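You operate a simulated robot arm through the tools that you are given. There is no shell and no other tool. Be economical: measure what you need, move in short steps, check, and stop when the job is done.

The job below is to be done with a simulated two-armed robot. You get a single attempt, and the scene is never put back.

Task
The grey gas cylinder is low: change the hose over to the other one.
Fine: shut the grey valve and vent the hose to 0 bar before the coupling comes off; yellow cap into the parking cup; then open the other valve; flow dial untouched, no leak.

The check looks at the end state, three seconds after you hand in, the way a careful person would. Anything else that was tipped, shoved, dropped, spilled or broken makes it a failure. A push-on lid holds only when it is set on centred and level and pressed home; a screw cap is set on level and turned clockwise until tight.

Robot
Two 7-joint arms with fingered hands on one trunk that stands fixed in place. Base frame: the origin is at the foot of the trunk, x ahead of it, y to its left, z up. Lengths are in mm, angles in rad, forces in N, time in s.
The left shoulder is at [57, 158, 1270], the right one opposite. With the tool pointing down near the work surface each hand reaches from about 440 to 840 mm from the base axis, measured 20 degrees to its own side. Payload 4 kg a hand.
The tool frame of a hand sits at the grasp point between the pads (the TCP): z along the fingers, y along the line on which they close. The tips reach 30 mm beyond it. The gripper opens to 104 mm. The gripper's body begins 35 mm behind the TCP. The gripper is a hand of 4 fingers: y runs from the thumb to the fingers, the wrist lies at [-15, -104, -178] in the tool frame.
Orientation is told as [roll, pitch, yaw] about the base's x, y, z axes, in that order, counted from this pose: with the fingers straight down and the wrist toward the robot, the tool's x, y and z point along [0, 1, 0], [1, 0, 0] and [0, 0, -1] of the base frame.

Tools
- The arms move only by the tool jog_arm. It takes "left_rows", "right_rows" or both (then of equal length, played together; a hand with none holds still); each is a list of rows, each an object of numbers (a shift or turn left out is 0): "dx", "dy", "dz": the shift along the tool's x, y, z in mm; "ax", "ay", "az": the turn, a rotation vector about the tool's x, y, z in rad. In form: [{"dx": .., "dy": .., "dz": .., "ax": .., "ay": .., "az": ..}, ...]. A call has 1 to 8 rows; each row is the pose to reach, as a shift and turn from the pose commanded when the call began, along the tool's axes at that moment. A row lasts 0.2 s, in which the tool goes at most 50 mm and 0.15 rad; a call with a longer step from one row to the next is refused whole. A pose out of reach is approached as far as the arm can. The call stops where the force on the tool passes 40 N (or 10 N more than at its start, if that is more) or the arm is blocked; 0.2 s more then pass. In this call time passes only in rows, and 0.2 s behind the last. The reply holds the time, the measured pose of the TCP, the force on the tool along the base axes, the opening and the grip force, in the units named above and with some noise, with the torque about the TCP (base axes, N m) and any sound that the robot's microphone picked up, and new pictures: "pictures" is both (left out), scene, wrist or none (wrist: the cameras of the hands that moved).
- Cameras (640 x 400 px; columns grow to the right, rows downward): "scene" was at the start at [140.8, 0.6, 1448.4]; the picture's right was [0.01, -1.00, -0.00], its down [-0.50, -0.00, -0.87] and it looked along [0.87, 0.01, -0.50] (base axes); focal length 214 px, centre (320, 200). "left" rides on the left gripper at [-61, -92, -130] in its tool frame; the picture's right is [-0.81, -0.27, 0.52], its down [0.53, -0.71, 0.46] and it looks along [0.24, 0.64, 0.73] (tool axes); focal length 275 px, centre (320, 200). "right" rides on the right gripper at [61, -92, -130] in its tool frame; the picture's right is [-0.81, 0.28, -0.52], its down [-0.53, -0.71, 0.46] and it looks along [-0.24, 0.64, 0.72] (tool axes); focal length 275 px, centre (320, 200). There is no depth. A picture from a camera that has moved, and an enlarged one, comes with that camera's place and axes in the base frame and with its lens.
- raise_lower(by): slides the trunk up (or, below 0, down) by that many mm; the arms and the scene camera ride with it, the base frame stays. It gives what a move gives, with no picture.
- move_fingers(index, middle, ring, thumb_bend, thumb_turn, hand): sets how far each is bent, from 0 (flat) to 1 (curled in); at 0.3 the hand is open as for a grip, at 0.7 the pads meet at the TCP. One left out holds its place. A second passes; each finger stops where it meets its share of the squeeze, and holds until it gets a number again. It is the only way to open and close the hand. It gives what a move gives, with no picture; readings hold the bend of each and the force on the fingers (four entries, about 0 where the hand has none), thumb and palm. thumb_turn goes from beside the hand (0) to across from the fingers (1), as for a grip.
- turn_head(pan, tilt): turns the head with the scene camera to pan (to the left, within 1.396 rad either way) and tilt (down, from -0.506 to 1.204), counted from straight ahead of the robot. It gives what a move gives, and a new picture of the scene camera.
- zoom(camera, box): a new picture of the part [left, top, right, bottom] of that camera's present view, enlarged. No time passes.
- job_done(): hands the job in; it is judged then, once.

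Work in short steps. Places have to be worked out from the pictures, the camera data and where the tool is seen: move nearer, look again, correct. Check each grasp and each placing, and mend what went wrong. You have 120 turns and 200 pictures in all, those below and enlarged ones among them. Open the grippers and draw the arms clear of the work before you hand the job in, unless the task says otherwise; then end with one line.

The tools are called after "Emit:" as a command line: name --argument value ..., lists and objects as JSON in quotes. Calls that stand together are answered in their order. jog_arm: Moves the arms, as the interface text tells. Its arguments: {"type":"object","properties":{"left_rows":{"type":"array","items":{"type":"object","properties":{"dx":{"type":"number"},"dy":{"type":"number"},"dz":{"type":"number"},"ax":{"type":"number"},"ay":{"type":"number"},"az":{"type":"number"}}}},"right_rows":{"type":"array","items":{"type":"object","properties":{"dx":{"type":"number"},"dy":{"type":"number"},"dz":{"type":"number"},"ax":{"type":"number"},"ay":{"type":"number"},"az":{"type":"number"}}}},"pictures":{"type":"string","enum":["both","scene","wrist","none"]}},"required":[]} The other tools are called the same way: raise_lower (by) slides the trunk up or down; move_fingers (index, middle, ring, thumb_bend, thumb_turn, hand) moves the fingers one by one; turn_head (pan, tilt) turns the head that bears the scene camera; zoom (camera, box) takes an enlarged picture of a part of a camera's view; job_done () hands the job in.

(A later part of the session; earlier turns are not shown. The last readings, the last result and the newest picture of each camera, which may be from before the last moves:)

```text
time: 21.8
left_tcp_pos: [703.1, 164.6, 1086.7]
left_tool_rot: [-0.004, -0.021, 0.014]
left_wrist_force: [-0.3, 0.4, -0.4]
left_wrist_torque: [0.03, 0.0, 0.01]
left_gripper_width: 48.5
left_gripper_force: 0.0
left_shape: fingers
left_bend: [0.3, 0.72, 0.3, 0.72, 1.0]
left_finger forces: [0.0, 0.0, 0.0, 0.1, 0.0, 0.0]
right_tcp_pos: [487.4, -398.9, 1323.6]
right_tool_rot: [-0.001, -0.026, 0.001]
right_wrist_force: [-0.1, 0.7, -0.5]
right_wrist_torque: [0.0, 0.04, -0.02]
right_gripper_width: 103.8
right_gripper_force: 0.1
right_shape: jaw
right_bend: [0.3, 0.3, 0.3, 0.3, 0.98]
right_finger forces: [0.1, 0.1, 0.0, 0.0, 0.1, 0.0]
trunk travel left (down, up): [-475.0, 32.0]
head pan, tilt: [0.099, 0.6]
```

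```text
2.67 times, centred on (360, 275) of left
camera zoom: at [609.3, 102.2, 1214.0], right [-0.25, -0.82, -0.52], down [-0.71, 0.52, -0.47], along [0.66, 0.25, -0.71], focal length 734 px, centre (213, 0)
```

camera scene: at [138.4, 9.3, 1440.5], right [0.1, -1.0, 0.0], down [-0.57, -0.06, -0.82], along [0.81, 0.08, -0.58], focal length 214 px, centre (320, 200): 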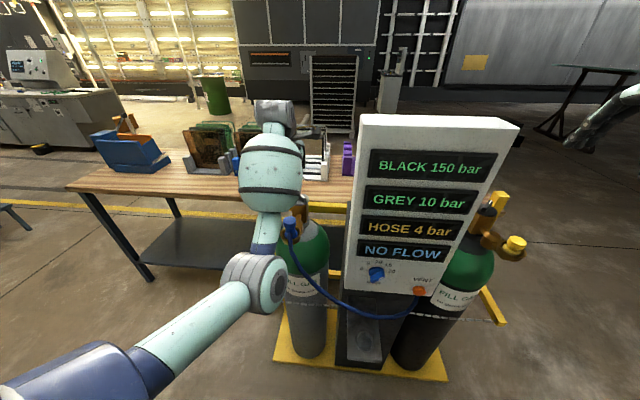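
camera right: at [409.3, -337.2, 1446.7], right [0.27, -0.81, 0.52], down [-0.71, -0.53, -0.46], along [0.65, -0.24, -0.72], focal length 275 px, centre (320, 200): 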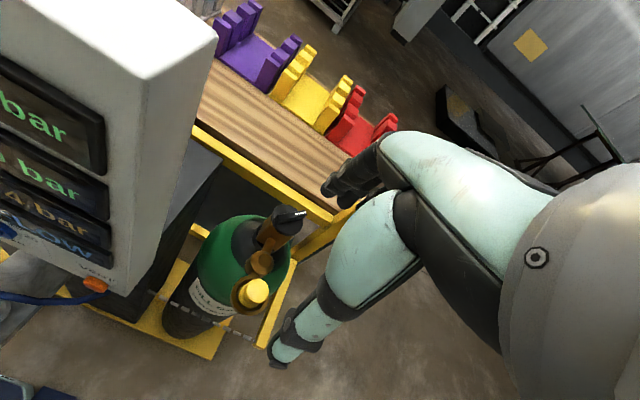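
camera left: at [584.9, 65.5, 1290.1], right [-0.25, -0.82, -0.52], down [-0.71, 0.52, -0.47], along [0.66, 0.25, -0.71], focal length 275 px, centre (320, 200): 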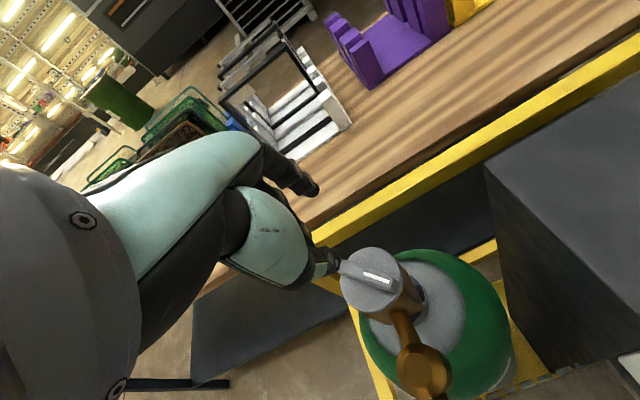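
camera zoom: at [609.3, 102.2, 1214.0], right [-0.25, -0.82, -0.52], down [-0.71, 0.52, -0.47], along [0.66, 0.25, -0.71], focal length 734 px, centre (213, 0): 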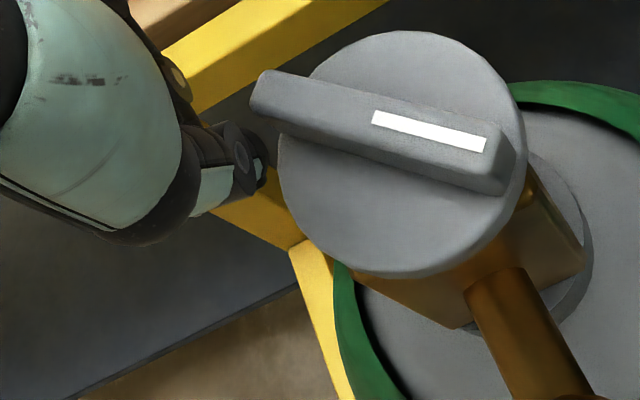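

The poker is just left of the overhanging bar end. I'll sweep it clockwise along an arc about (687,128).

Emit:
jog_arm --left_rows '[{"dy": 2, "dx": -5.4}, {"dy": 9.5, "dx": -11.1}, {"dy": 15.2, "dx": -18.6}, {"dy": 18.8, "dx": -27.3}]' --pictures "scene"

Emit:
zoom --camera "left" --box '[260, 200, 460, 350]'

```text
time: 22.8
left_tcp_pos: [719.3, 142.9, 1087.5]
left_tool_rot: [-0.001, -0.023, 0.017]
left_wrist_force: [-8.7, 14.9, 2.5]
left_wrist_torque: [0.37, 0.19, -0.14]
left_gripper_width: 65.2
left_gripper_force: 9.3
left_shape: fingers
left_bend: [0.3, 0.72, 0.3, 0.62, 1.0]
left_finger forces: [0.0, 0.0, 0.1, 0.0, 17.6, 0.0]
right_tcp_pos: [485.6, -396.0, 1326.3]
right_tool_rot: [-0.003, -0.028, 0.002]
right_wrist_force: [0.0, 0.1, 0.0]
right_wrist_torque: [0.02, 0.01, -0.02]
right_gripper_width: 104.0
right_gripper_force: 0.1
right_shape: jaw
right_bend: [0.3, 0.3, 0.3, 0.3, 0.98]
right_finger forces: [0.1, 0.0, 0.1, 0.1, 0.1, 0.1]
trunk travel left (down, up): [-475.0, 32.0]
head pan, tilt: [0.099, 0.6]
camera scene: at [135.6, 12.0, 1440.8], right [0.1, -1.0, 0.0], down [-0.57, -0.06, -0.82], along [0.81, 0.08, -0.57], focal length 214 px, centre (320, 200)
```

scene: 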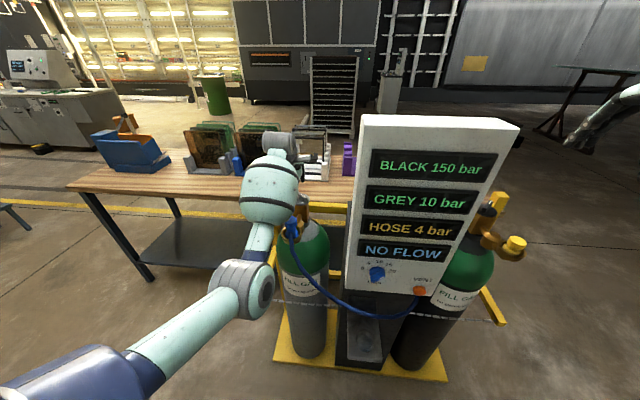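

```text
2.67 times, centred on (360, 275) of left
camera zoom: at [626.3, 79.2, 1215.9], right [-0.25, -0.82, -0.52], down [-0.71, 0.52, -0.47], along [0.66, 0.25, -0.71], focal length 734 px, centre (213, 0)
```

zoom: 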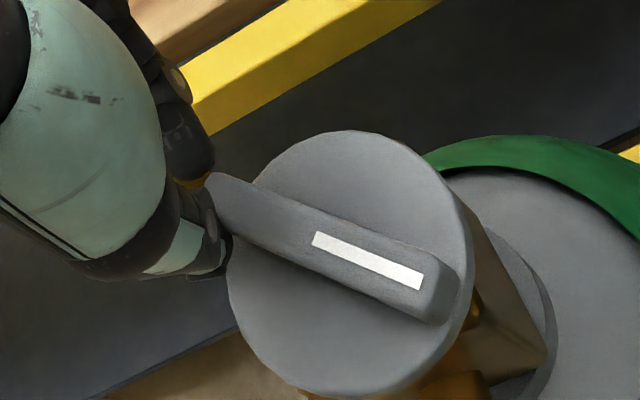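

The thumb yields because it is pushed in its bending direction. The bar did move about 10°. I'll back off, re-pinch, and align the hand (tool y along the bar) so the push goes along the stiff sideways direction.

Emit:
jog_arm --left_rows '[{"dx": 12, "dy": -10}, {"dx": 25, "dy": -17}, {"dx": 30, "dy": -19, "az": -0.12}, {"dx": 30, "dy": -19, "az": -0.25}, {"dx": 30, "dy": -19, "az": -0.38}, {"dx": 30, "dy": -19, "az": -0.48}]' --pictures "none"

Emit:
move_fingers --hand "left" --middle 0.72 --thumb_bend 0.72

Emit:
zoom --camera "left" --box '[260, 200, 460, 350]'

```text
time: 24.2
left_tcp_pos: [702.0, 166.3, 1085.2]
left_tool_rot: [-0.01, -0.02, 0.496]
left_wrist_force: [0.3, 0.0, 0.2]
left_wrist_torque: [0.01, -0.04, 0.0]
left_gripper_width: 48.9
left_gripper_force: 0.0
left_shape: fingers
left_bend: [0.3, 0.72, 0.3, 0.72, 1.0]
left_finger forces: [0.1, 0.0, 0.1, 0.0, 0.1, 0.0]
right_tcp_pos: [487.3, -399.9, 1323.7]
right_tool_rot: [0.0, -0.027, 0.001]
right_wrist_force: [-0.4, -0.5, 0.0]
right_wrist_torque: [0.01, 0.01, 0.0]
right_gripper_width: 104.1
right_gripper_force: 0.0
right_shape: jaw
right_bend: [0.3, 0.3, 0.3, 0.3, 0.98]
right_finger forces: [0.0, 0.1, 0.0, 0.0, 0.1, 0.0]
trunk travel left (down, up): [-475.0, 32.0]
head pan, tilt: [0.099, 0.6]
```

```text
time: 25.2
left_tcp_pos: [703.2, 168.0, 1085.1]
left_tool_rot: [-0.014, -0.018, 0.494]
left_wrist_force: [-0.3, 0.4, 0.0]
left_wrist_torque: [0.01, 0.02, 0.0]
left_gripper_width: 48.9
left_gripper_force: 0.1
left_shape: fingers
left_bend: [0.3, 0.72, 0.3, 0.72, 1.0]
left_finger forces: [0.0, 0.1, 0.0, 0.0, 0.0, 0.0]
right_tcp_pos: [487.5, -399.4, 1323.4]
right_tool_rot: [-0.002, -0.026, 0.0]
right_wrist_force: [0.4, 0.0, 0.2]
right_wrist_torque: [0.01, 0.0, -0.02]
right_gripper_width: 104.0
right_gripper_force: 0.0
right_shape: jaw
right_bend: [0.3, 0.3, 0.3, 0.3, 0.98]
right_finger forces: [0.0, 0.0, 0.1, 0.0, 0.1, 0.1]
trunk travel left (down, up): [-475.0, 32.0]
head pan, tilt: [0.099, 0.6]
```

```text
2.67 times, centred on (360, 275) of left
camera zoom: at [647.8, 69.7, 1215.4], right [0.15, -0.85, -0.51], down [-0.87, 0.13, -0.48], along [0.47, 0.52, -0.72], focal length 734 px, centre (213, 0)
```

zoom: 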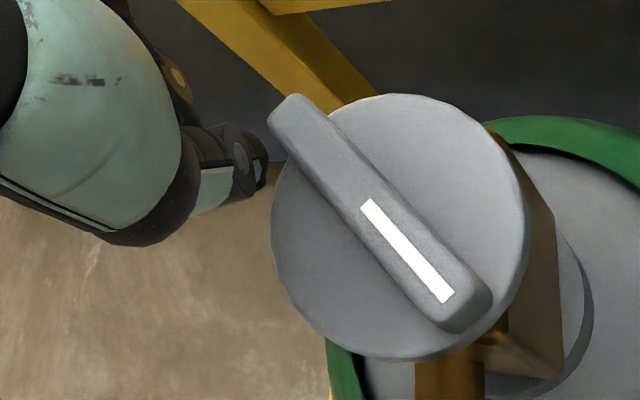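

Ray-casting the bar's ends gives 43°, so it hasn't really moved yet. I'll align yaw to about 0.75 and sit beside the bar at radius about 24 mm.

Emit:
jog_arm --left_rows '[{"az": -0.13, "dx": 2, "dy": -5}, {"az": -0.25, "dx": -1, "dy": -13, "dz": 2}]' --pictures "none"

Emit:
zoom --camera "left" --box '[260, 200, 460, 350]'

```text
time: 25.8
left_tcp_pos: [691.3, 159.0, 1082.6]
left_tool_rot: [-0.017, -0.016, 0.746]
left_wrist_force: [0.1, -0.3, 0.4]
left_wrist_torque: [-0.03, -0.02, 0.03]
left_gripper_width: 48.7
left_gripper_force: 0.1
left_shape: fingers
left_bend: [0.3, 0.72, 0.3, 0.72, 1.0]
left_finger forces: [0.1, 0.1, 0.0, 0.1, 0.0, 0.0]
right_tcp_pos: [487.6, -399.3, 1324.1]
right_tool_rot: [0.0, -0.027, 0.001]
right_wrist_force: [-0.2, -0.4, -0.1]
right_wrist_torque: [0.01, 0.0, 0.0]
right_gripper_width: 103.8
right_gripper_force: 0.0
right_shape: jaw
right_bend: [0.3, 0.3, 0.3, 0.3, 0.98]
right_finger forces: [0.0, 0.1, 0.0, 0.1, 0.0, 0.0]
trunk travel left (down, up): [-475.0, 32.0]
head pan, tilt: [0.099, 0.6]
```

```text
2.67 times, centred on (360, 275) of left
camera zoom: at [662.3, 52.1, 1213.8], right [0.36, -0.78, -0.51], down [-0.87, -0.09, -0.48], along [0.33, 0.61, -0.72], focal length 734 px, centre (213, 0)
```

zoom: 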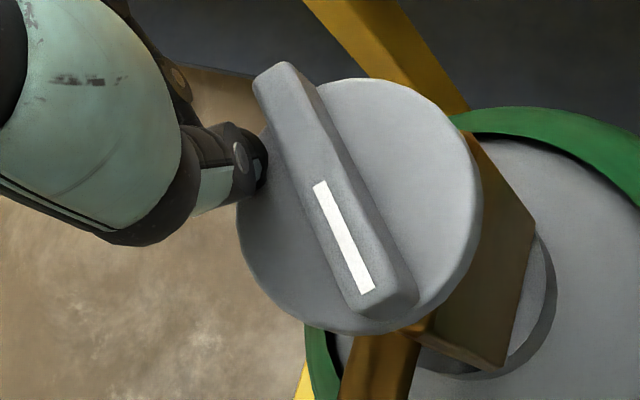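

The poker lies parallel to the bar with a small gap. Sweeping clockwise with the hand turning about the knob centre.

Emit:
jog_arm --left_rows '[{"dx": -5}, {"az": 0.12, "dy": 1.5, "dx": -9.7}, {"az": 0.26, "dy": 2.8, "dx": -13.2}, {"az": 0.4, "dy": 3.6, "dx": -16.9}, {"az": 0.54, "dy": 3.9, "dx": -20.6}]' --pictures "none"

Emit:
zoom --camera "left" --box '[260, 200, 460, 350]'

```text
time: 27.0
left_tcp_pos: [706.9, 149.8, 1085.1]
left_tool_rot: [-0.008, -0.023, 0.205]
left_wrist_force: [-6.8, 6.2, 1.1]
left_wrist_torque: [0.12, 0.13, -0.01]
left_gripper_width: 54.4
left_gripper_force: 4.8
left_shape: fingers
left_bend: [0.3, 0.72, 0.3, 0.69, 1.0]
left_finger forces: [0.0, 2.4, 0.1, 0.0, 6.9, 0.0]
right_tcp_pos: [486.9, -397.7, 1326.4]
right_tool_rot: [-0.002, -0.026, 0.002]
right_wrist_force: [0.5, 1.0, -0.5]
right_wrist_torque: [0.0, -0.01, 0.02]
right_gripper_width: 104.1
right_gripper_force: 0.0
right_shape: jaw
right_bend: [0.3, 0.3, 0.3, 0.3, 0.98]
right_finger forces: [0.0, 0.0, 0.1, 0.0, 0.0, 0.0]
trunk travel left (down, up): [-475.0, 32.0]
head pan, tilt: [0.099, 0.6]
```

```text
2.67 times, centred on (360, 275) of left
camera zoom: at [626.0, 71.6, 1213.9], right [-0.09, -0.85, -0.52], down [-0.8, 0.38, -0.48], along [0.6, 0.37, -0.71], focal length 734 px, centre (213, 0)
```

zoom: 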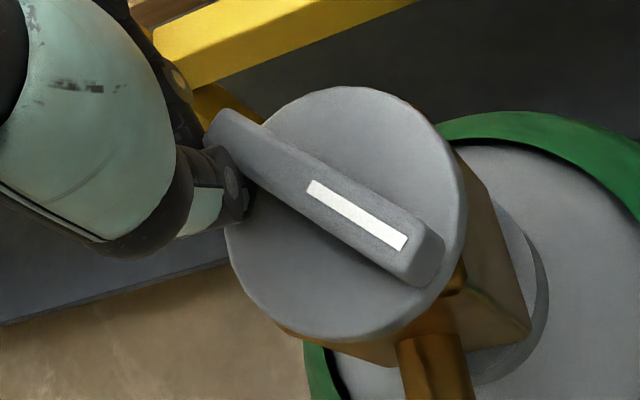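

Bar still at about 42°; the push force was only about 9 N because the thumb flexed. I'll reset parallel to the bar and push it straight sideways, watching force.

Emit:
jog_arm --left_rows '[{"dx": 16, "dy": -10}, {"dx": 16, "dy": -12, "az": -0.14}, {"dx": 16, "dy": -12, "az": -0.28}, {"dx": 16, "dy": -12, "az": -0.42}, {"dx": 15, "dy": -12, "az": -0.545, "dz": 2}]' --pictures "none"

Emit:
move_fingers --hand "left" --middle 0.75 --thumb_bend 0.75

Emit:
jog_arm --left_rows '[{"dx": -6}, {"dx": -10}, {"dx": -14}, {"dx": -18}, {"dx": -22}]' --pictures "none"

Emit:
zoom --camera "left" --box '[260, 200, 460, 350]'

```text
time: 28.2
left_tcp_pos: [694.4, 158.7, 1083.1]
left_tool_rot: [-0.021, -0.016, 0.751]
left_wrist_force: [0.2, -0.7, 3.3]
left_wrist_torque: [-0.05, -0.01, 0.05]
left_gripper_width: 47.9
left_gripper_force: 2.1
left_shape: fingers
left_bend: [0.3, 0.72, 0.3, 0.72, 1.0]
left_finger forces: [0.0, 0.0, 0.0, 0.1, 4.0, 0.1]
right_tcp_pos: [486.8, -398.7, 1325.3]
right_tool_rot: [0.001, -0.027, 0.0]
right_wrist_force: [-0.1, -0.1, 0.3]
right_wrist_torque: [0.01, 0.0, 0.04]
right_gripper_width: 104.2
right_gripper_force: 0.1
right_shape: jaw
right_bend: [0.3, 0.3, 0.3, 0.3, 0.98]
right_finger forces: [0.0, 0.1, 0.0, 0.0, 0.0, 0.0]
trunk travel left (down, up): [-475.0, 32.0]
head pan, tilt: [0.099, 0.6]
```

```text
time: 29.2
left_tcp_pos: [694.8, 159.1, 1082.3]
left_tool_rot: [-0.019, -0.014, 0.749]
left_wrist_force: [-0.2, 0.4, 1.1]
left_wrist_torque: [0.01, -0.01, 0.02]
left_gripper_width: 43.6
left_gripper_force: 0.2
left_shape: fingers
left_bend: [0.3, 0.75, 0.3, 0.74, 1.0]
left_finger forces: [0.1, 0.0, 0.0, 0.0, 0.0, 0.0]
right_tcp_pos: [488.2, -399.8, 1324.5]
right_tool_rot: [-0.001, -0.027, 0.001]
right_wrist_force: [-0.5, 0.3, -0.1]
right_wrist_torque: [0.0, 0.01, -0.02]
right_gripper_width: 103.6
right_gripper_force: 0.2
right_shape: jaw
right_bend: [0.3, 0.3, 0.3, 0.3, 0.98]
right_finger forces: [0.1, 0.0, 0.0, 0.0, 0.1, 0.1]
trunk travel left (down, up): [-475.0, 32.0]
head pan, tilt: [0.099, 0.6]
```

```text
time: 30.3
left_tcp_pos: [691.6, 149.0, 1089.4]
left_tool_rot: [-0.013, -0.023, 0.759]
left_wrist_force: [-6.4, 7.7, 1.9]
left_wrist_torque: [0.17, 0.08, 0.05]
left_gripper_width: 42.3
left_gripper_force: 0.1
left_shape: fingers
left_bend: [0.3, 0.75, 0.3, 0.75, 1.0]
left_finger forces: [0.0, 0.0, 0.1, 0.0, 0.1, 0.1]
right_tcp_pos: [471.5, -398.7, 1331.7]
right_tool_rot: [0.001, -0.04, 0.003]
right_wrist_force: [0.2, -0.3, -0.5]
right_wrist_torque: [0.06, 0.04, -0.02]
right_gripper_width: 104.0
right_gripper_force: 0.1
right_shape: jaw
right_bend: [0.3, 0.3, 0.3, 0.3, 0.98]
right_finger forces: [0.0, 0.1, 0.0, 0.0, 0.1, 0.0]
trunk travel left (down, up): [-475.0, 32.0]
head pan, tilt: [0.099, 0.6]
stopped in row 5 (left hand): the force on the tool passed its limit at 42 N (the readings are from after the stop); the commanded pose is now the measured one
```

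```text
2.67 times, centred on (360, 275) of left
camera zoom: at [664.8, 41.3, 1217.7], right [0.37, -0.78, -0.51], down [-0.87, -0.1, -0.48], along [0.32, 0.62, -0.71], focal length 734 px, centre (213, 0)
```

zoom: 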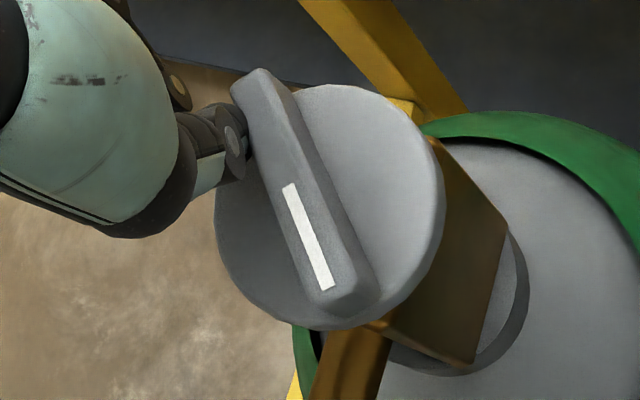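

At 42 N the bar still sits at about 45°, so it looks like a hard stop clockwise. The black (closed) pointer is at 315° and the grey one at 225°, so this may be a quarter-turn valve that closes the other way. I'll test gently from the other side of the bar.

Emit:
jog_arm --left_rows '[{"dx": 6}, {"dx": 6, "dz": -35}, {"dx": -20, "dy": 9, "dz": -35}, {"dx": -37, "dy": 9, "dz": -35}, {"dx": -37, "dy": 9, "dz": -10}, {"dx": -37, "dy": 9, "dz": 5}]' --pictures "none"

Emit:
zoom --camera "left" --box '[260, 200, 460, 350]'

```text
time: 31.7
left_tcp_pos: [727.0, 129.2, 1083.4]
left_tool_rot: [-0.019, -0.017, 0.755]
left_wrist_force: [0.1, -0.2, 0.4]
left_wrist_torque: [0.01, 0.04, 0.02]
left_gripper_width: 42.0
left_gripper_force: 0.0
left_shape: fingers
left_bend: [0.3, 0.75, 0.3, 0.75, 1.0]
left_finger forces: [0.0, 0.0, 0.1, 0.0, 0.1, 0.1]
right_tcp_pos: [473.3, -398.0, 1330.4]
right_tool_rot: [-0.002, -0.038, 0.002]
right_wrist_force: [-0.1, -0.6, -0.3]
right_wrist_torque: [0.05, 0.0, 0.0]
right_gripper_width: 103.7
right_gripper_force: 0.0
right_shape: jaw
right_bend: [0.3, 0.3, 0.3, 0.3, 0.98]
right_finger forces: [0.0, 0.1, 0.1, 0.0, 0.0, 0.1]
trunk travel left (down, up): [-475.0, 32.0]
head pan, tilt: [0.099, 0.6]
```

```text
2.67 times, centred on (360, 275) of left
camera zoom: at [698.2, 20.8, 1213.1], right [0.37, -0.78, -0.51], down [-0.87, -0.1, -0.48], along [0.32, 0.62, -0.72], focal length 734 px, centre (213, 0)
```

zoom: 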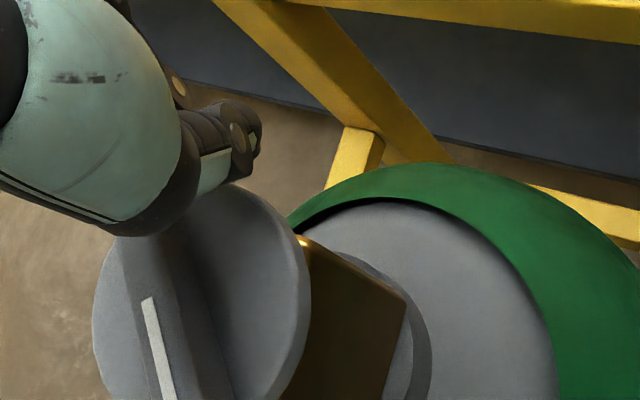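

The poker is on the right-hand side of the bar. Pushing gently counter-clockwise.

Emit:
jog_arm --left_rows '[{"dx": 7}, {"dx": 11}, {"dx": 15}, {"dx": 19}]' --pictures "none"

Emit:
zoom --camera "left" --box '[200, 200, 460, 400]'

```text
time: 32.7
left_tcp_pos: [712.1, 143.3, 1083.4]
left_tool_rot: [-0.018, -0.019, 0.756]
left_wrist_force: [0.3, -0.5, -0.1]
left_wrist_torque: [0.01, 0.05, 0.01]
left_gripper_width: 42.2
left_gripper_force: 0.1
left_shape: fingers
left_bend: [0.3, 0.75, 0.3, 0.75, 1.0]
left_finger forces: [0.0, 0.0, 0.0, 0.0, 0.1, 0.1]
right_tcp_pos: [472.5, -397.1, 1330.6]
right_tool_rot: [-0.002, -0.037, 0.002]
right_wrist_force: [0.5, -0.2, -0.2]
right_wrist_torque: [0.02, 0.0, -0.01]
right_gripper_width: 103.9
right_gripper_force: 0.0
right_shape: jaw
right_bend: [0.3, 0.3, 0.3, 0.3, 0.98]
right_finger forces: [0.0, 0.1, 0.0, 0.1, 0.0, 0.0]
trunk travel left (down, up): [-475.0, 32.0]
head pan, tilt: [0.099, 0.6]
```

```text
2.00 times, centred on (330, 300) of left
camera zoom: at [684.3, 34.2, 1213.3], right [0.37, -0.78, -0.51], down [-0.87, -0.1, -0.48], along [0.32, 0.62, -0.72], focal length 551 px, centre (300, 0)
```

zoom: 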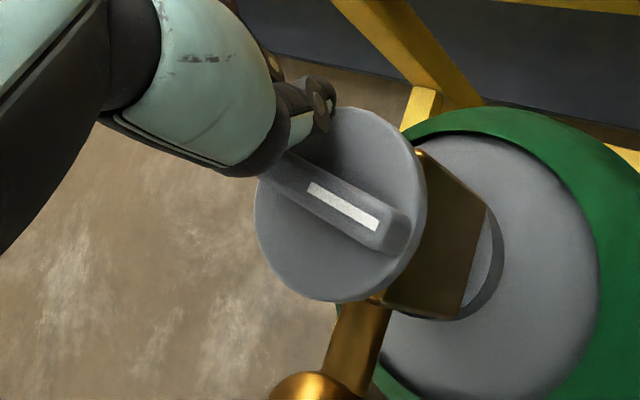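

The knob turns freely counter-clockwise; the pointer is now at about 270°. I'll carry on to about 315°, feel for a stop, then prove the state with the vent.

Emit:
jog_arm --left_rows '[{"dx": 13, "dy": 1.8}, {"dx": 23.4, "dy": -3.4}, {"dx": 31.5, "dy": -12.4}, {"dx": 34.3, "dy": -17.9}]' --pictures "scene"

Emit:
zoom --camera "left" --box '[200, 200, 460, 400]'

```text
time: 33.7
left_tcp_pos: [677.2, 154.7, 1082.6]
left_tool_rot: [-0.018, -0.02, 0.757]
left_wrist_force: [6.0, 1.8, 3.7]
left_wrist_torque: [0.01, -0.05, 0.05]
left_gripper_width: 34.4
left_gripper_force: 3.6
left_shape: fingers
left_bend: [0.3, 0.75, 0.3, 0.79, 1.0]
left_finger forces: [0.0, 0.1, 0.0, 0.1, 7.3, 0.0]
right_tcp_pos: [475.1, -397.6, 1329.4]
right_tool_rot: [-0.002, -0.035, 0.002]
right_wrist_force: [-0.3, -0.5, 0.0]
right_wrist_torque: [0.01, -0.02, -0.02]
right_gripper_width: 104.0
right_gripper_force: 0.1
right_shape: jaw
right_bend: [0.3, 0.3, 0.3, 0.3, 0.98]
right_finger forces: [0.0, 0.1, 0.0, 0.1, 0.1, 0.1]
trunk travel left (down, up): [-475.0, 32.0]
head pan, tilt: [0.099, 0.6]
camera scene: at [138.9, 9.3, 1440.5], right [0.1, -1.0, 0.0], down [-0.57, -0.06, -0.82], along [0.81, 0.08, -0.58], focal length 214 px, centre (320, 200)
```

scene: 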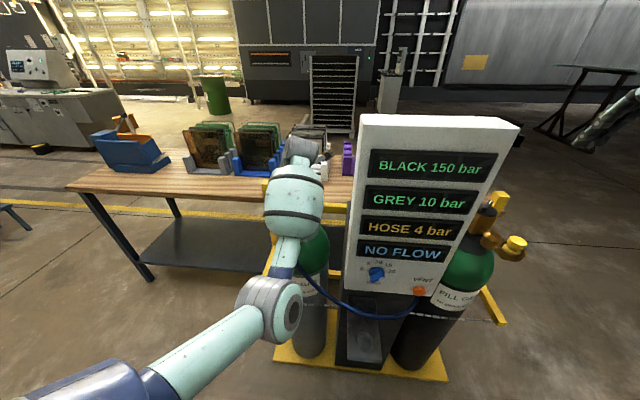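

```text
2.00 times, centred on (330, 300) of left
camera zoom: at [648.0, 47.9, 1212.6], right [0.37, -0.78, -0.51], down [-0.87, -0.1, -0.48], along [0.32, 0.62, -0.72], focal length 551 px, centre (300, 0)
```

zoom: 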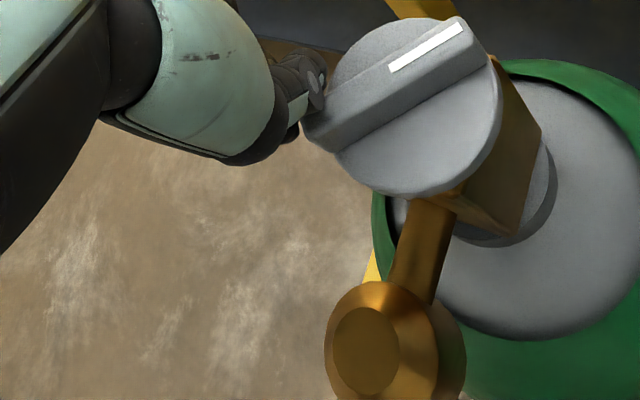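

The pointer is at 315° (same as the closed black one) and the thumb meets a stop. I'll lift the left hand clear, and start bringing the right hand in front of the panel for the vent.

Emit:
jog_arm --left_rows '[{"dx": 0, "dy": 4, "dz": -30}, {"dy": 4, "dz": -75}, {"dy": 4, "dz": -120}, {"dx": 30, "dy": 4, "dz": -140, "az": 0.1}, {"dx": 65, "dy": -10, "dz": -140, "az": 0.25}, {"dx": 100, "dy": -25, "dz": -140, "az": 0.4}, {"dx": 130, "dy": -50, "dz": -140, "az": 0.5}, {"dx": 150, "dy": -85, "dz": -140, "az": 0.6}]' --right_rows '[{"dy": -30}, {"dy": -65}, {"dy": -100}, {"dx": 20, "dy": -135}, {"dx": 55, "dy": -165}, {"dx": 95, "dy": -180}, {"dx": 135, "dy": -180, "dz": 20}, {"dx": 170, "dy": -180, "dz": 60}]' --pictures "scene"

Emit:
move_fingers --hand "right" --index 0.72 --middle 0.72 --ring 0.72 --thumb_bend 0.72

```text
refused: row 8 steps farther than a row can; nothing moved
```

```text
time: 34.7
left_tcp_pos: [675.2, 154.5, 1083.1]
left_tool_rot: [-0.017, -0.019, 0.758]
left_wrist_force: [4.6, 2.5, 5.7]
left_wrist_torque: [0.01, -0.08, 0.04]
left_gripper_width: 33.6
left_gripper_force: 4.5
left_shape: fingers
left_bend: [0.3, 0.75, 0.3, 0.79, 1.0]
left_finger forces: [0.1, 0.1, 0.0, 0.0, 8.5, 0.0]
right_tcp_pos: [474.7, -398.1, 1329.6]
right_tool_rot: [-0.001, -0.039, 0.001]
right_wrist_force: [-0.1, 0.0, -0.2]
right_wrist_torque: [0.0, 0.0, 0.02]
right_gripper_width: 0.0
right_gripper_force: 0.0
right_shape: fingers
right_bend: [0.72, 0.72, 0.72, 0.71, 0.98]
right_finger forces: [0.0, 0.1, 0.0, 0.0, 0.1, 0.0]
trunk travel left (down, up): [-475.0, 32.0]
head pan, tilt: [0.099, 0.6]
```

One row was too long; I'm shortening it.

Emit:
jog_arm --left_rows '[{"dx": 0, "dy": 4, "dz": -30}, {"dy": 4, "dz": -75}, {"dy": 4, "dz": -120}, {"dx": 30, "dy": 4, "dz": -140, "az": 0.1}, {"dx": 65, "dy": -10, "dz": -140, "az": 0.2}, {"dx": 95, "dy": -25, "dz": -140, "az": 0.3}, {"dx": 125, "dy": -50, "dz": -140, "az": 0.4}, {"dx": 145, "dy": -85, "dz": -140, "az": 0.5}]' --right_rows '[{"dy": -30}, {"dy": -65}, {"dy": -100}, {"dx": 20, "dy": -135}, {"dx": 55, "dy": -165}, {"dx": 95, "dy": -180}, {"dx": 135, "dy": -180, "dz": 15}, {"dx": 165, "dy": -180, "dz": 45}]' --pictures "scene"

```text
time: 36.5
left_tcp_pos: [554.1, 217.8, 1185.8]
left_tool_rot: [-0.008, -0.025, 0.255]
left_wrist_force: [0.0, 0.5, 0.2]
left_wrist_torque: [-0.04, 0.02, -0.02]
left_gripper_width: 40.0
left_gripper_force: 0.0
left_shape: fingers
left_bend: [0.3, 0.75, 0.3, 0.76, 1.0]
left_finger forces: [0.0, 0.0, 0.1, 0.0, 0.0, 0.0]
left hand out of reach, approached as far as the arm can: row 7, 8
right_tcp_pos: [316.7, -233.7, 1302.0]
right_tool_rot: [-0.004, -0.034, 0.002]
right_wrist_force: [0.5, 0.5, -0.1]
right_wrist_torque: [-0.03, -0.03, 0.0]
right_gripper_width: 0.1
right_gripper_force: 0.0
right_shape: fingers
right_bend: [0.72, 0.72, 0.72, 0.71, 0.97]
right_finger forces: [0.0, 0.0, 0.0, 0.0, 0.1, 0.0]
right hand out of reach, approached as far as the arm can: row 7, 8
trunk travel left (down, up): [-475.0, 32.0]
head pan, tilt: [0.099, 0.6]
camera scene: at [139.8, 12.2, 1440.3], right [0.1, -1.0, 0.0], down [-0.57, -0.06, -0.82], along [0.81, 0.08, -0.58], focal length 214 px, centre (320, 200)
```

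scene: 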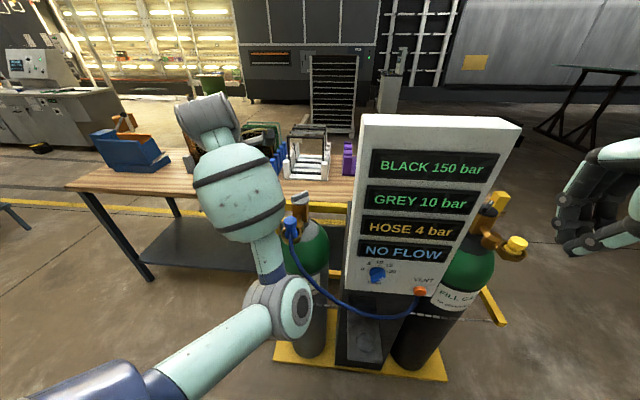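

The left elbow hangs near the hose, so I'll move the left hand out to the left and up. At the same time I'll start pitching the right hand's fingers forward.

Emit:
jog_arm --left_rows '[{"dx": 30, "dz": -20}, {"dx": 60, "dz": -40}, {"dx": 90, "dz": -60}, {"dx": 120, "dz": -80}, {"dx": 150, "dz": -90}]' --right_rows '[{"ax": 0.14}, {"ax": 0.28}, {"ax": 0.42}, {"ax": 0.56}, {"ax": 0.7}]' --pictures "scene"

```text
time: 37.7
left_tcp_pos: [513.7, 362.0, 1275.3]
left_tool_rot: [-0.006, -0.025, 0.255]
left_wrist_force: [0.2, 1.4, 0.4]
left_wrist_torque: [0.0, 0.0, -0.01]
left_gripper_width: 40.6
left_gripper_force: 0.0
left_shape: fingers
left_bend: [0.3, 0.75, 0.3, 0.76, 1.0]
left_finger forces: [0.1, 0.0, 0.0, 0.0, 0.0, 0.0]
left hand out of reach, approached as far as the arm can: row 1, 2, 3
right_tcp_pos: [316.1, -235.1, 1302.6]
right_tool_rot: [-0.004, 0.665, 0.0]
right_wrist_force: [0.6, -0.1, -0.3]
right_wrist_torque: [-0.02, 0.0, 0.01]
right_gripper_width: 0.0
right_gripper_force: 0.2
right_shape: fingers
right_bend: [0.72, 0.72, 0.72, 0.71, 0.97]
right_finger forces: [0.1, 0.1, 0.0, 0.1, 0.0, 0.1]
trunk travel left (down, up): [-475.0, 32.0]
head pan, tilt: [0.099, 0.6]
camera scene: at [140.0, 10.9, 1440.3], right [0.1, -1.0, 0.0], down [-0.57, -0.06, -0.82], along [0.81, 0.08, -0.58], focal length 214 px, centre (320, 200)
```

scene: 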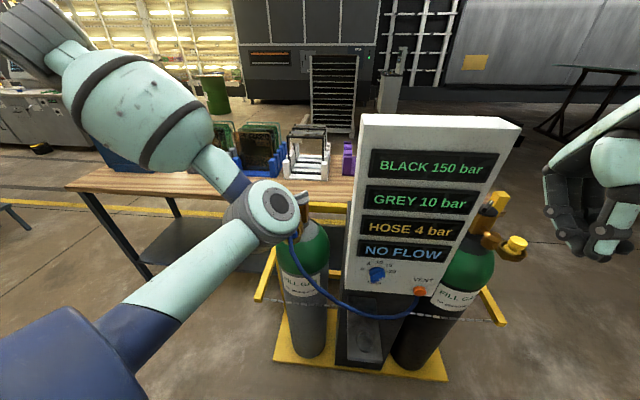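

The left elbow is in front of and above the coupling but clear of it. I'll take the right hand down in front of the vent at about (486,-219,920).

Emit:
jog_arm --right_rows '[{"dx": 2, "dy": -19, "dz": 40}, {"dx": 4, "dy": -38, "dz": 82}, {"dx": 6, "dy": -57, "dz": 124}, {"dx": 8, "dy": -76, "dz": 166}, {"dx": 10, "dy": -95, "dz": 208}, {"dx": 12, "dy": -114, "dz": 250}, {"dx": 14, "dy": -134, "dz": 291}, {"dx": 16, "dy": -154, "dz": 330}]' --pictures "both"

```text
time: 39.3
left_tcp_pos: [494.9, 363.7, 1287.6]
left_tool_rot: [0.003, -0.059, 0.269]
left_wrist_force: [-0.2, 0.0, -0.1]
left_wrist_torque: [-0.03, -0.03, 0.0]
left_gripper_width: 40.4
left_gripper_force: 0.1
left_shape: fingers
left_bend: [0.3, 0.75, 0.3, 0.76, 1.0]
left_finger forces: [0.0, 0.0, 0.1, 0.0, 0.0, 0.1]
right_tcp_pos: [98.6, -236.3, 1321.0]
right_tool_rot: [0.017, 0.573, -0.016]
right_wrist_force: [74.9, -9.6, 58.2]
right_wrist_torque: [-0.43, -3.02, 0.28]
right_gripper_width: 4.3
right_gripper_force: 0.1
right_shape: fingers
right_bend: [0.72, 0.49, 0.52, 0.83, 0.98]
right_finger forces: [0.0, 0.0, 0.2, 0.0, 0.1, 0.0]
right hand out of reach, approached as far as the arm can: row 3, 4, 5, 6, 7, 8
trunk travel left (down, up): [-475.0, 32.0]
head pan, tilt: [0.099, 0.6]
stopped in row 8 (right hand): the force on the tool passed its limit at 117 N (the readings are from after the stop); the commanded pose is now the measured one
camera scene: at [133.3, 8.8, 1441.0], right [0.1, -1.0, 0.0], down [-0.57, -0.06, -0.82], along [0.82, 0.08, -0.57], focal length 214 px, centre (320, 200)
camera right: at [93.1, -177.9, 1480.6], right [0.49, -0.83, 0.27], down [-0.86, -0.51, 0.0], along [0.14, -0.23, -0.96], focal length 275 px, centre (320, 200)
```

scene: 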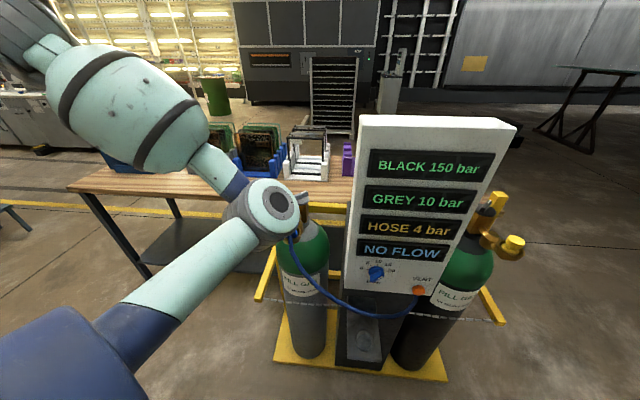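
right: 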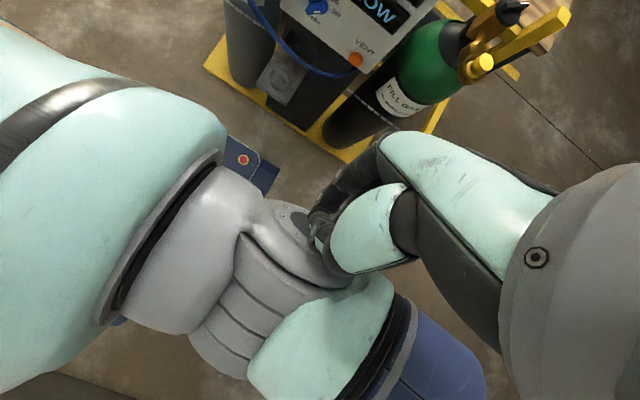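

The right hand was pulled into its own upper arm because the pose was too close in. I'll back it out forward at once.

Emit:
jog_arm --right_rows '[{"dy": 38, "dz": 24}, {"dy": 76, "dz": 48}, {"dy": 114, "dz": 73}, {"dy": 152, "dz": 98}, {"dy": 190, "dz": 122, "ax": -0.1}, {"dy": 215, "dz": 138, "ax": -0.24}, {"dy": 240, "dz": 154, "ax": -0.38}, {"dy": 250, "dz": 160, "ax": -0.52}]' --pictures "both"

```text
time: 41.1
left_tcp_pos: [498.7, 360.5, 1284.8]
left_tool_rot: [0.006, -0.054, 0.266]
left_wrist_force: [0.1, -0.3, -0.3]
left_wrist_torque: [0.05, 0.0, 0.02]
left_gripper_width: 40.6
left_gripper_force: 0.1
left_shape: fingers
left_bend: [0.3, 0.75, 0.3, 0.76, 1.0]
left_finger forces: [0.0, 0.1, 0.0, 0.1, 0.0, 0.0]
right_tcp_pos: [366.3, -296.6, 992.5]
right_tool_rot: [0.009, 0.091, -0.021]
right_wrist_force: [-0.6, 0.8, -0.4]
right_wrist_torque: [-0.01, 0.0, -0.02]
right_gripper_width: 0.0
right_gripper_force: 0.1
right_shape: fingers
right_bend: [0.71, 0.72, 0.72, 0.72, 0.97]
right_finger forces: [0.0, 0.0, 0.0, 0.0, 0.0, 0.0]
right hand out of reach, approached as far as the arm can: row 1, 2, 3, 4, 5, 6, 7, 8
trunk travel left (down, up): [-475.0, 32.0]
head pan, tilt: [0.099, 0.6]
camera scene: at [138.3, 6.3, 1440.4], right [0.1, -1.0, 0.0], down [-0.57, -0.05, -0.82], along [0.81, 0.08, -0.58], focal length 214 px, centre (320, 200)
camera right: at [287.6, -233.1, 1130.6], right [0.3, -0.82, 0.48], down [-0.76, -0.51, -0.39], along [0.57, -0.25, -0.78], focal length 275 px, centre (320, 200)
```

scene: 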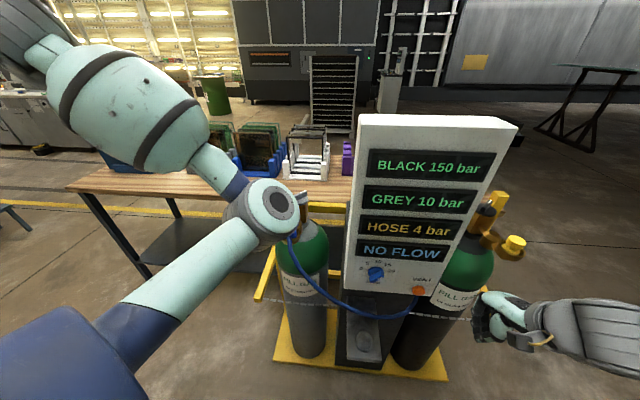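
right: 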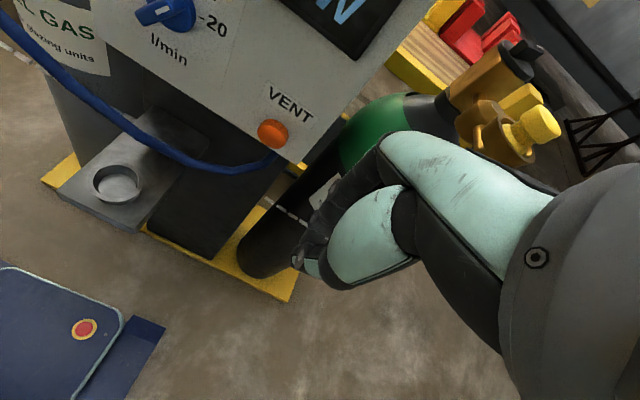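

It swung to a good low configuration, with the vent now at about (486,-227,913) and the cup at about (428,-95,735). I'll approach the vent with moderate pitch.

Emit:
jog_arm --right_rows '[{"dx": 15, "dy": 8, "dz": 10, "ax": 0.1}, {"dx": 32, "dy": 20, "dz": 22, "ax": 0.2}, {"dx": 50, "dy": 36, "dz": 36, "ax": 0.3}, {"dx": 69, "dy": 54, "dz": 50, "ax": 0.4}]' --pictures "both"

```text
time: 42.1
left_tcp_pos: [501.6, 364.1, 1283.1]
left_tool_rot: [0.003, -0.05, 0.267]
left_wrist_force: [0.6, 1.0, -0.2]
left_wrist_torque: [0.01, 0.02, -0.04]
left_gripper_width: 40.5
left_gripper_force: 0.0
left_shape: fingers
left_bend: [0.3, 0.75, 0.3, 0.76, 1.0]
left_finger forces: [0.0, 0.0, 0.0, 0.0, 0.1, 0.0]
right_tcp_pos: [419.6, -226.8, 942.4]
right_tool_rot: [0.008, 0.494, -0.013]
right_wrist_force: [-0.3, 0.1, 0.2]
right_wrist_torque: [-0.01, 0.02, 0.0]
right_gripper_width: 0.2
right_gripper_force: 0.1
right_shape: fingers
right_bend: [0.71, 0.72, 0.72, 0.72, 0.97]
right_finger forces: [0.1, 0.0, 0.1, 0.1, 0.0, 0.0]
trunk travel left (down, up): [-475.0, 32.0]
head pan, tilt: [0.099, 0.6]
camera scene: at [141.2, 11.2, 1440.2], right [0.1, -1.0, 0.0], down [-0.58, -0.06, -0.82], along [0.81, 0.08, -0.58], focal length 214 px, centre (320, 200)
camera right: at [401.1, -165.1, 1100.9], right [0.47, -0.82, 0.32], down [-0.85, -0.52, -0.07], along [0.22, -0.24, -0.94], focal length 275 px, centre (320, 200)
```

scene: 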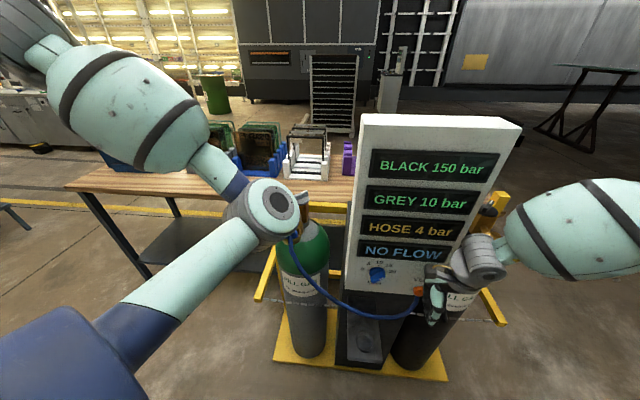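
right: 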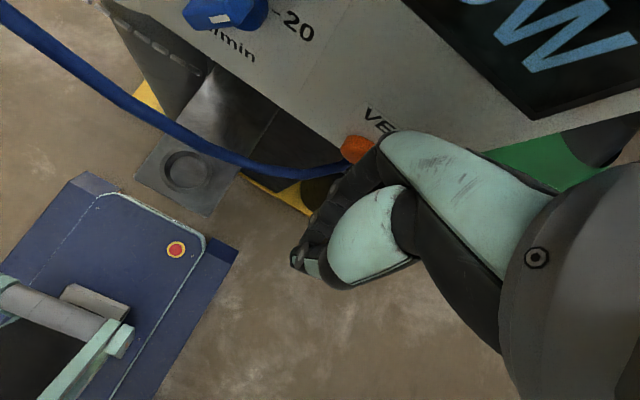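

Pushing straight forward in small steps until the button is pressed, watching the force and the HOSE reading.

Emit:
jog_arm --right_rows '[{"dx": 3, "dy": 9, "dz": 5}, {"dx": 4, "dy": 16, "dz": 8.6}, {"dx": 4, "dy": 22, "dz": 12}, {"dx": 4, "dy": 28, "dz": 15}]' --pictures "both"

```text
time: 43.1
left_tcp_pos: [498.7, 363.0, 1284.8]
left_tool_rot: [0.005, -0.05, 0.267]
left_wrist_force: [0.0, 0.2, 0.2]
left_wrist_torque: [-0.03, 0.01, -0.01]
left_gripper_width: 40.4
left_gripper_force: 0.1
left_shape: fingers
left_bend: [0.3, 0.75, 0.3, 0.76, 1.0]
left_finger forces: [0.0, 0.0, 0.0, 0.0, 0.0, 0.0]
right_tcp_pos: [437.7, -225.2, 918.4]
right_tool_rot: [0.008, 0.488, -0.015]
right_wrist_force: [-0.6, -0.4, -0.1]
right_wrist_torque: [-0.03, 0.01, 0.02]
right_gripper_width: 0.1
right_gripper_force: 0.0
right_shape: fingers
right_bend: [0.71, 0.72, 0.72, 0.72, 0.97]
right_finger forces: [0.0, 0.0, 0.0, 0.0, 0.0, 0.0]
trunk travel left (down, up): [-475.0, 32.0]
head pan, tilt: [0.099, 0.6]
camera scene: at [137.9, 9.0, 1440.6], right [0.1, -1.0, 0.0], down [-0.57, -0.06, -0.82], along [0.81, 0.08, -0.58], focal length 214 px, centre (320, 200)
camera right: at [417.4, -164.2, 1076.1], right [0.47, -0.82, 0.32], down [-0.85, -0.52, -0.07], along [0.22, -0.24, -0.94], focal length 275 px, centre (320, 200)
```

scene: 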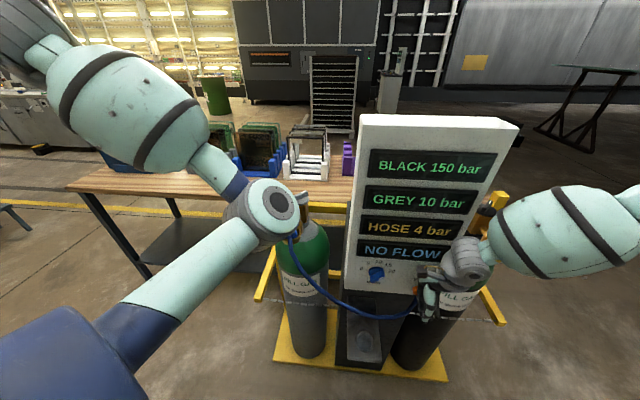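
right: 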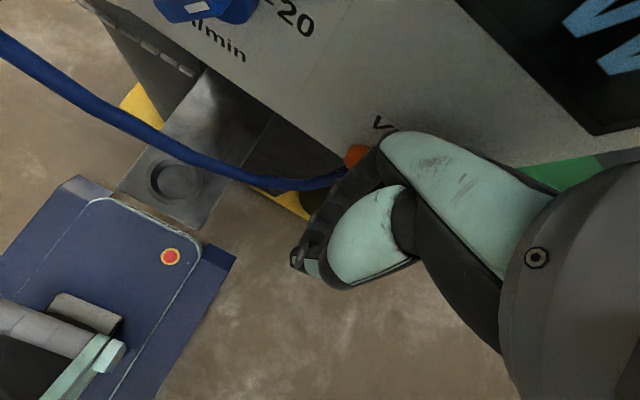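

I had the pitch sign backwards: the fingers point toward the robot. I'll back off and pitch the other way.

Emit:
jog_arm --right_rows '[{"dy": -40, "dz": -6}, {"dy": -49, "dz": -8, "ax": -0.14}, {"dy": -49, "dz": -8, "ax": -0.28}, {"dy": -49, "dz": -8, "ax": -0.42}, {"dy": -49, "dz": -8, "ax": -0.56}, {"dy": -49, "dz": -8, "ax": -0.7}, {"dy": -49, "dz": -8, "ax": -0.84}, {"dy": -49, "dz": -8, "ax": -0.98}]' --pictures "both"

```text
time: 44.9
left_tcp_pos: [497.9, 363.2, 1284.9]
left_tool_rot: [0.005, -0.052, 0.267]
left_wrist_force: [0.2, -1.1, 0.3]
left_wrist_torque: [-0.01, 0.0, 0.03]
left_gripper_width: 40.8
left_gripper_force: 0.0
left_shape: fingers
left_bend: [0.3, 0.75, 0.3, 0.76, 1.0]
left_finger forces: [0.0, 0.0, 0.1, 0.0, 0.0, 0.0]
right_tcp_pos: [444.4, -160.6, 1046.5]
right_tool_rot: [-0.019, -0.423, -0.062]
right_wrist_force: [0.0, -0.1, -0.1]
right_wrist_torque: [-0.05, 0.01, -0.02]
right_gripper_width: 0.2
right_gripper_force: 0.0
right_shape: fingers
right_bend: [0.71, 0.72, 0.72, 0.72, 0.97]
right_finger forces: [0.0, 0.0, 0.0, 0.0, 0.0, 0.1]
right hand out of reach, approached as far as the arm can: row 5, 6, 7, 8
trunk travel left (down, up): [-475.0, 32.0]
head pan, tilt: [0.099, 0.6]
camera scene: at [137.7, 8.9, 1440.6], right [0.1, -1.0, 0.0], down [-0.57, -0.06, -0.82], along [0.81, 0.08, -0.58], focal length 214 px, centre (320, 200)
camera right: at [312.3, -87.9, 1127.2], right [-0.02, -0.8, 0.6], down [-0.5, -0.51, -0.7], along [0.87, -0.31, -0.39], focal length 275 px, centre (320, 200)
```

scene: 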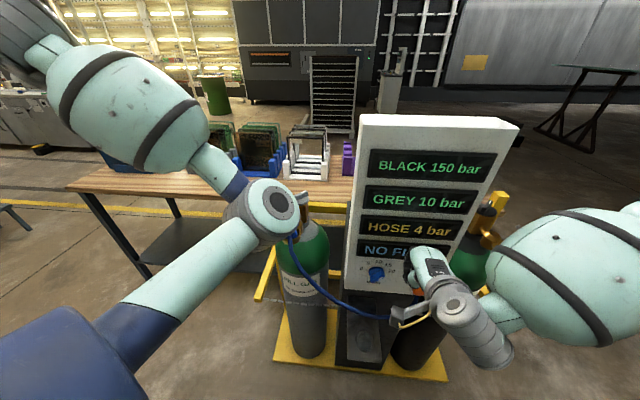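
right: 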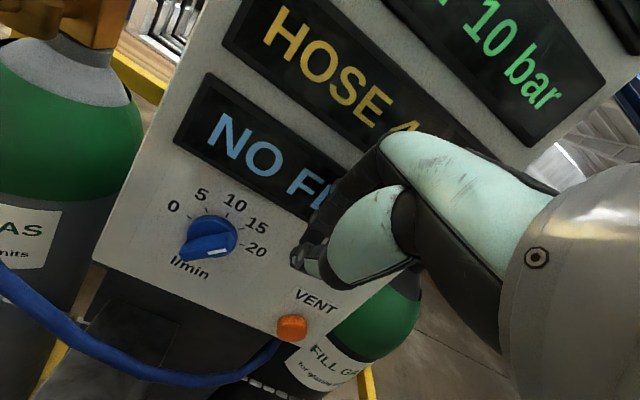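

The commanded pose was out of reach, so the hand drifted up. I'll command a reachable pre-press pose at about (445,-222,943).

Emit:
jog_arm --right_rows '[{"dx": 0, "dy": 10, "dz": 8}, {"dx": 1, "dy": 20, "dz": 14}, {"dx": 2, "dy": 30, "dz": 20}, {"dx": 3, "dy": 38, "dz": 26}, {"dx": 3, "dy": 38, "dz": 26}]' --pictures "wrist"

```text
time: 46.1
left_tcp_pos: [486.6, 357.7, 1288.1]
left_tool_rot: [-0.013, -0.046, 0.255]
left_wrist_force: [1.2, -0.6, 0.1]
left_wrist_torque: [0.03, -0.01, 0.0]
left_gripper_width: 40.7
left_gripper_force: 0.2
left_shape: fingers
left_bend: [0.3, 0.75, 0.3, 0.76, 1.0]
left_finger forces: [0.0, 0.0, 0.0, 0.0, 0.1, 0.0]
right_tcp_pos: [478.0, -161.7, 1040.3]
right_tool_rot: [-0.016, -0.422, -0.053]
right_wrist_force: [-37.1, -0.2, 8.3]
right_wrist_torque: [-0.18, -1.07, -0.78]
right_gripper_width: 0.0
right_gripper_force: 18.6
right_shape: fingers
right_bend: [0.71, 0.72, 0.72, 0.72, 0.97]
right_finger forces: [3.2, 17.2, 17.3, 0.0, 0.0, 0.0]
trunk travel left (down, up): [-475.0, 32.0]
head pan, tilt: [0.099, 0.6]
camera right: at [343.6, -90.3, 1121.7], right [-0.01, -0.8, 0.6], down [-0.5, -0.52, -0.7], along [0.87, -0.3, -0.39], focal length 275 px, centre (320, 200)
```

right: 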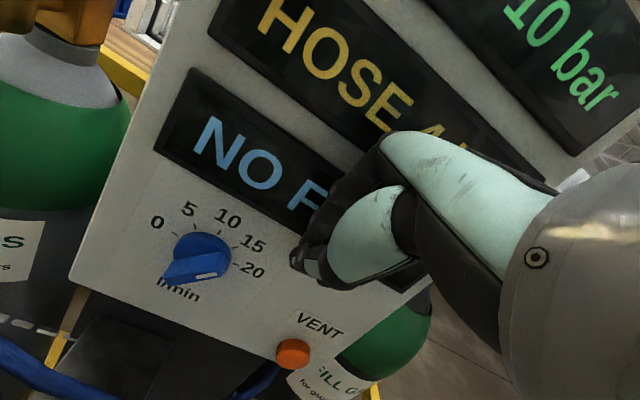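

The fingers touched the panel face. I'll back off at once, then go right and down to the vent.

Emit:
jog_arm --right_rows '[{"dy": -30, "dz": -14}, {"dy": -50, "dz": -22}, {"dx": -25, "dy": -55, "dz": -12}, {"dx": -50, "dy": -65, "dz": 12}, {"dx": -60, "dy": -78, "dz": 40}, {"dx": -60, "dy": -90, "dz": 66}]' --pictures "wrist"

```text
time: 47.5
left_tcp_pos: [496.8, 363.0, 1285.4]
left_tool_rot: [0.005, -0.055, 0.269]
left_wrist_force: [-0.2, -0.4, 0.6]
left_wrist_torque: [-0.03, -0.01, -0.03]
left_gripper_width: 40.3
left_gripper_force: 0.0
left_shape: fingers
left_bend: [0.3, 0.75, 0.3, 0.76, 1.0]
left_finger forces: [0.1, 0.0, 0.0, 0.1, 0.0, 0.0]
right_tcp_pos: [443.0, -163.4, 1045.0]
right_tool_rot: [-0.022, -0.418, -0.061]
right_wrist_force: [0.0, 1.3, 0.9]
right_wrist_torque: [-0.03, -0.02, -0.02]
right_gripper_width: 0.0
right_gripper_force: 0.1
right_shape: fingers
right_bend: [0.71, 0.72, 0.72, 0.72, 0.97]
right_finger forces: [0.1, 0.1, 0.1, 0.0, 0.0, 0.0]
right hand out of reach, approached as far as the arm can: row 1, 2, 3, 4, 5, 6
trunk travel left (down, up): [-475.0, 32.0]
head pan, tilt: [0.099, 0.6]
camera right: at [310.2, -89.4, 1126.0], right [-0.02, -0.8, 0.6], down [-0.5, -0.51, -0.7], along [0.86, -0.31, -0.39], focal length 275 px, centre (320, 200)
```

right: 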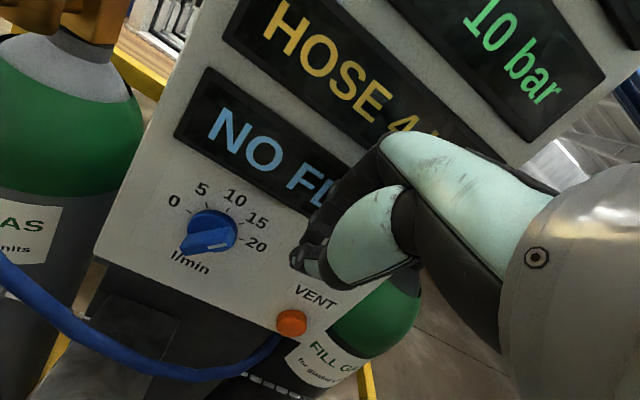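

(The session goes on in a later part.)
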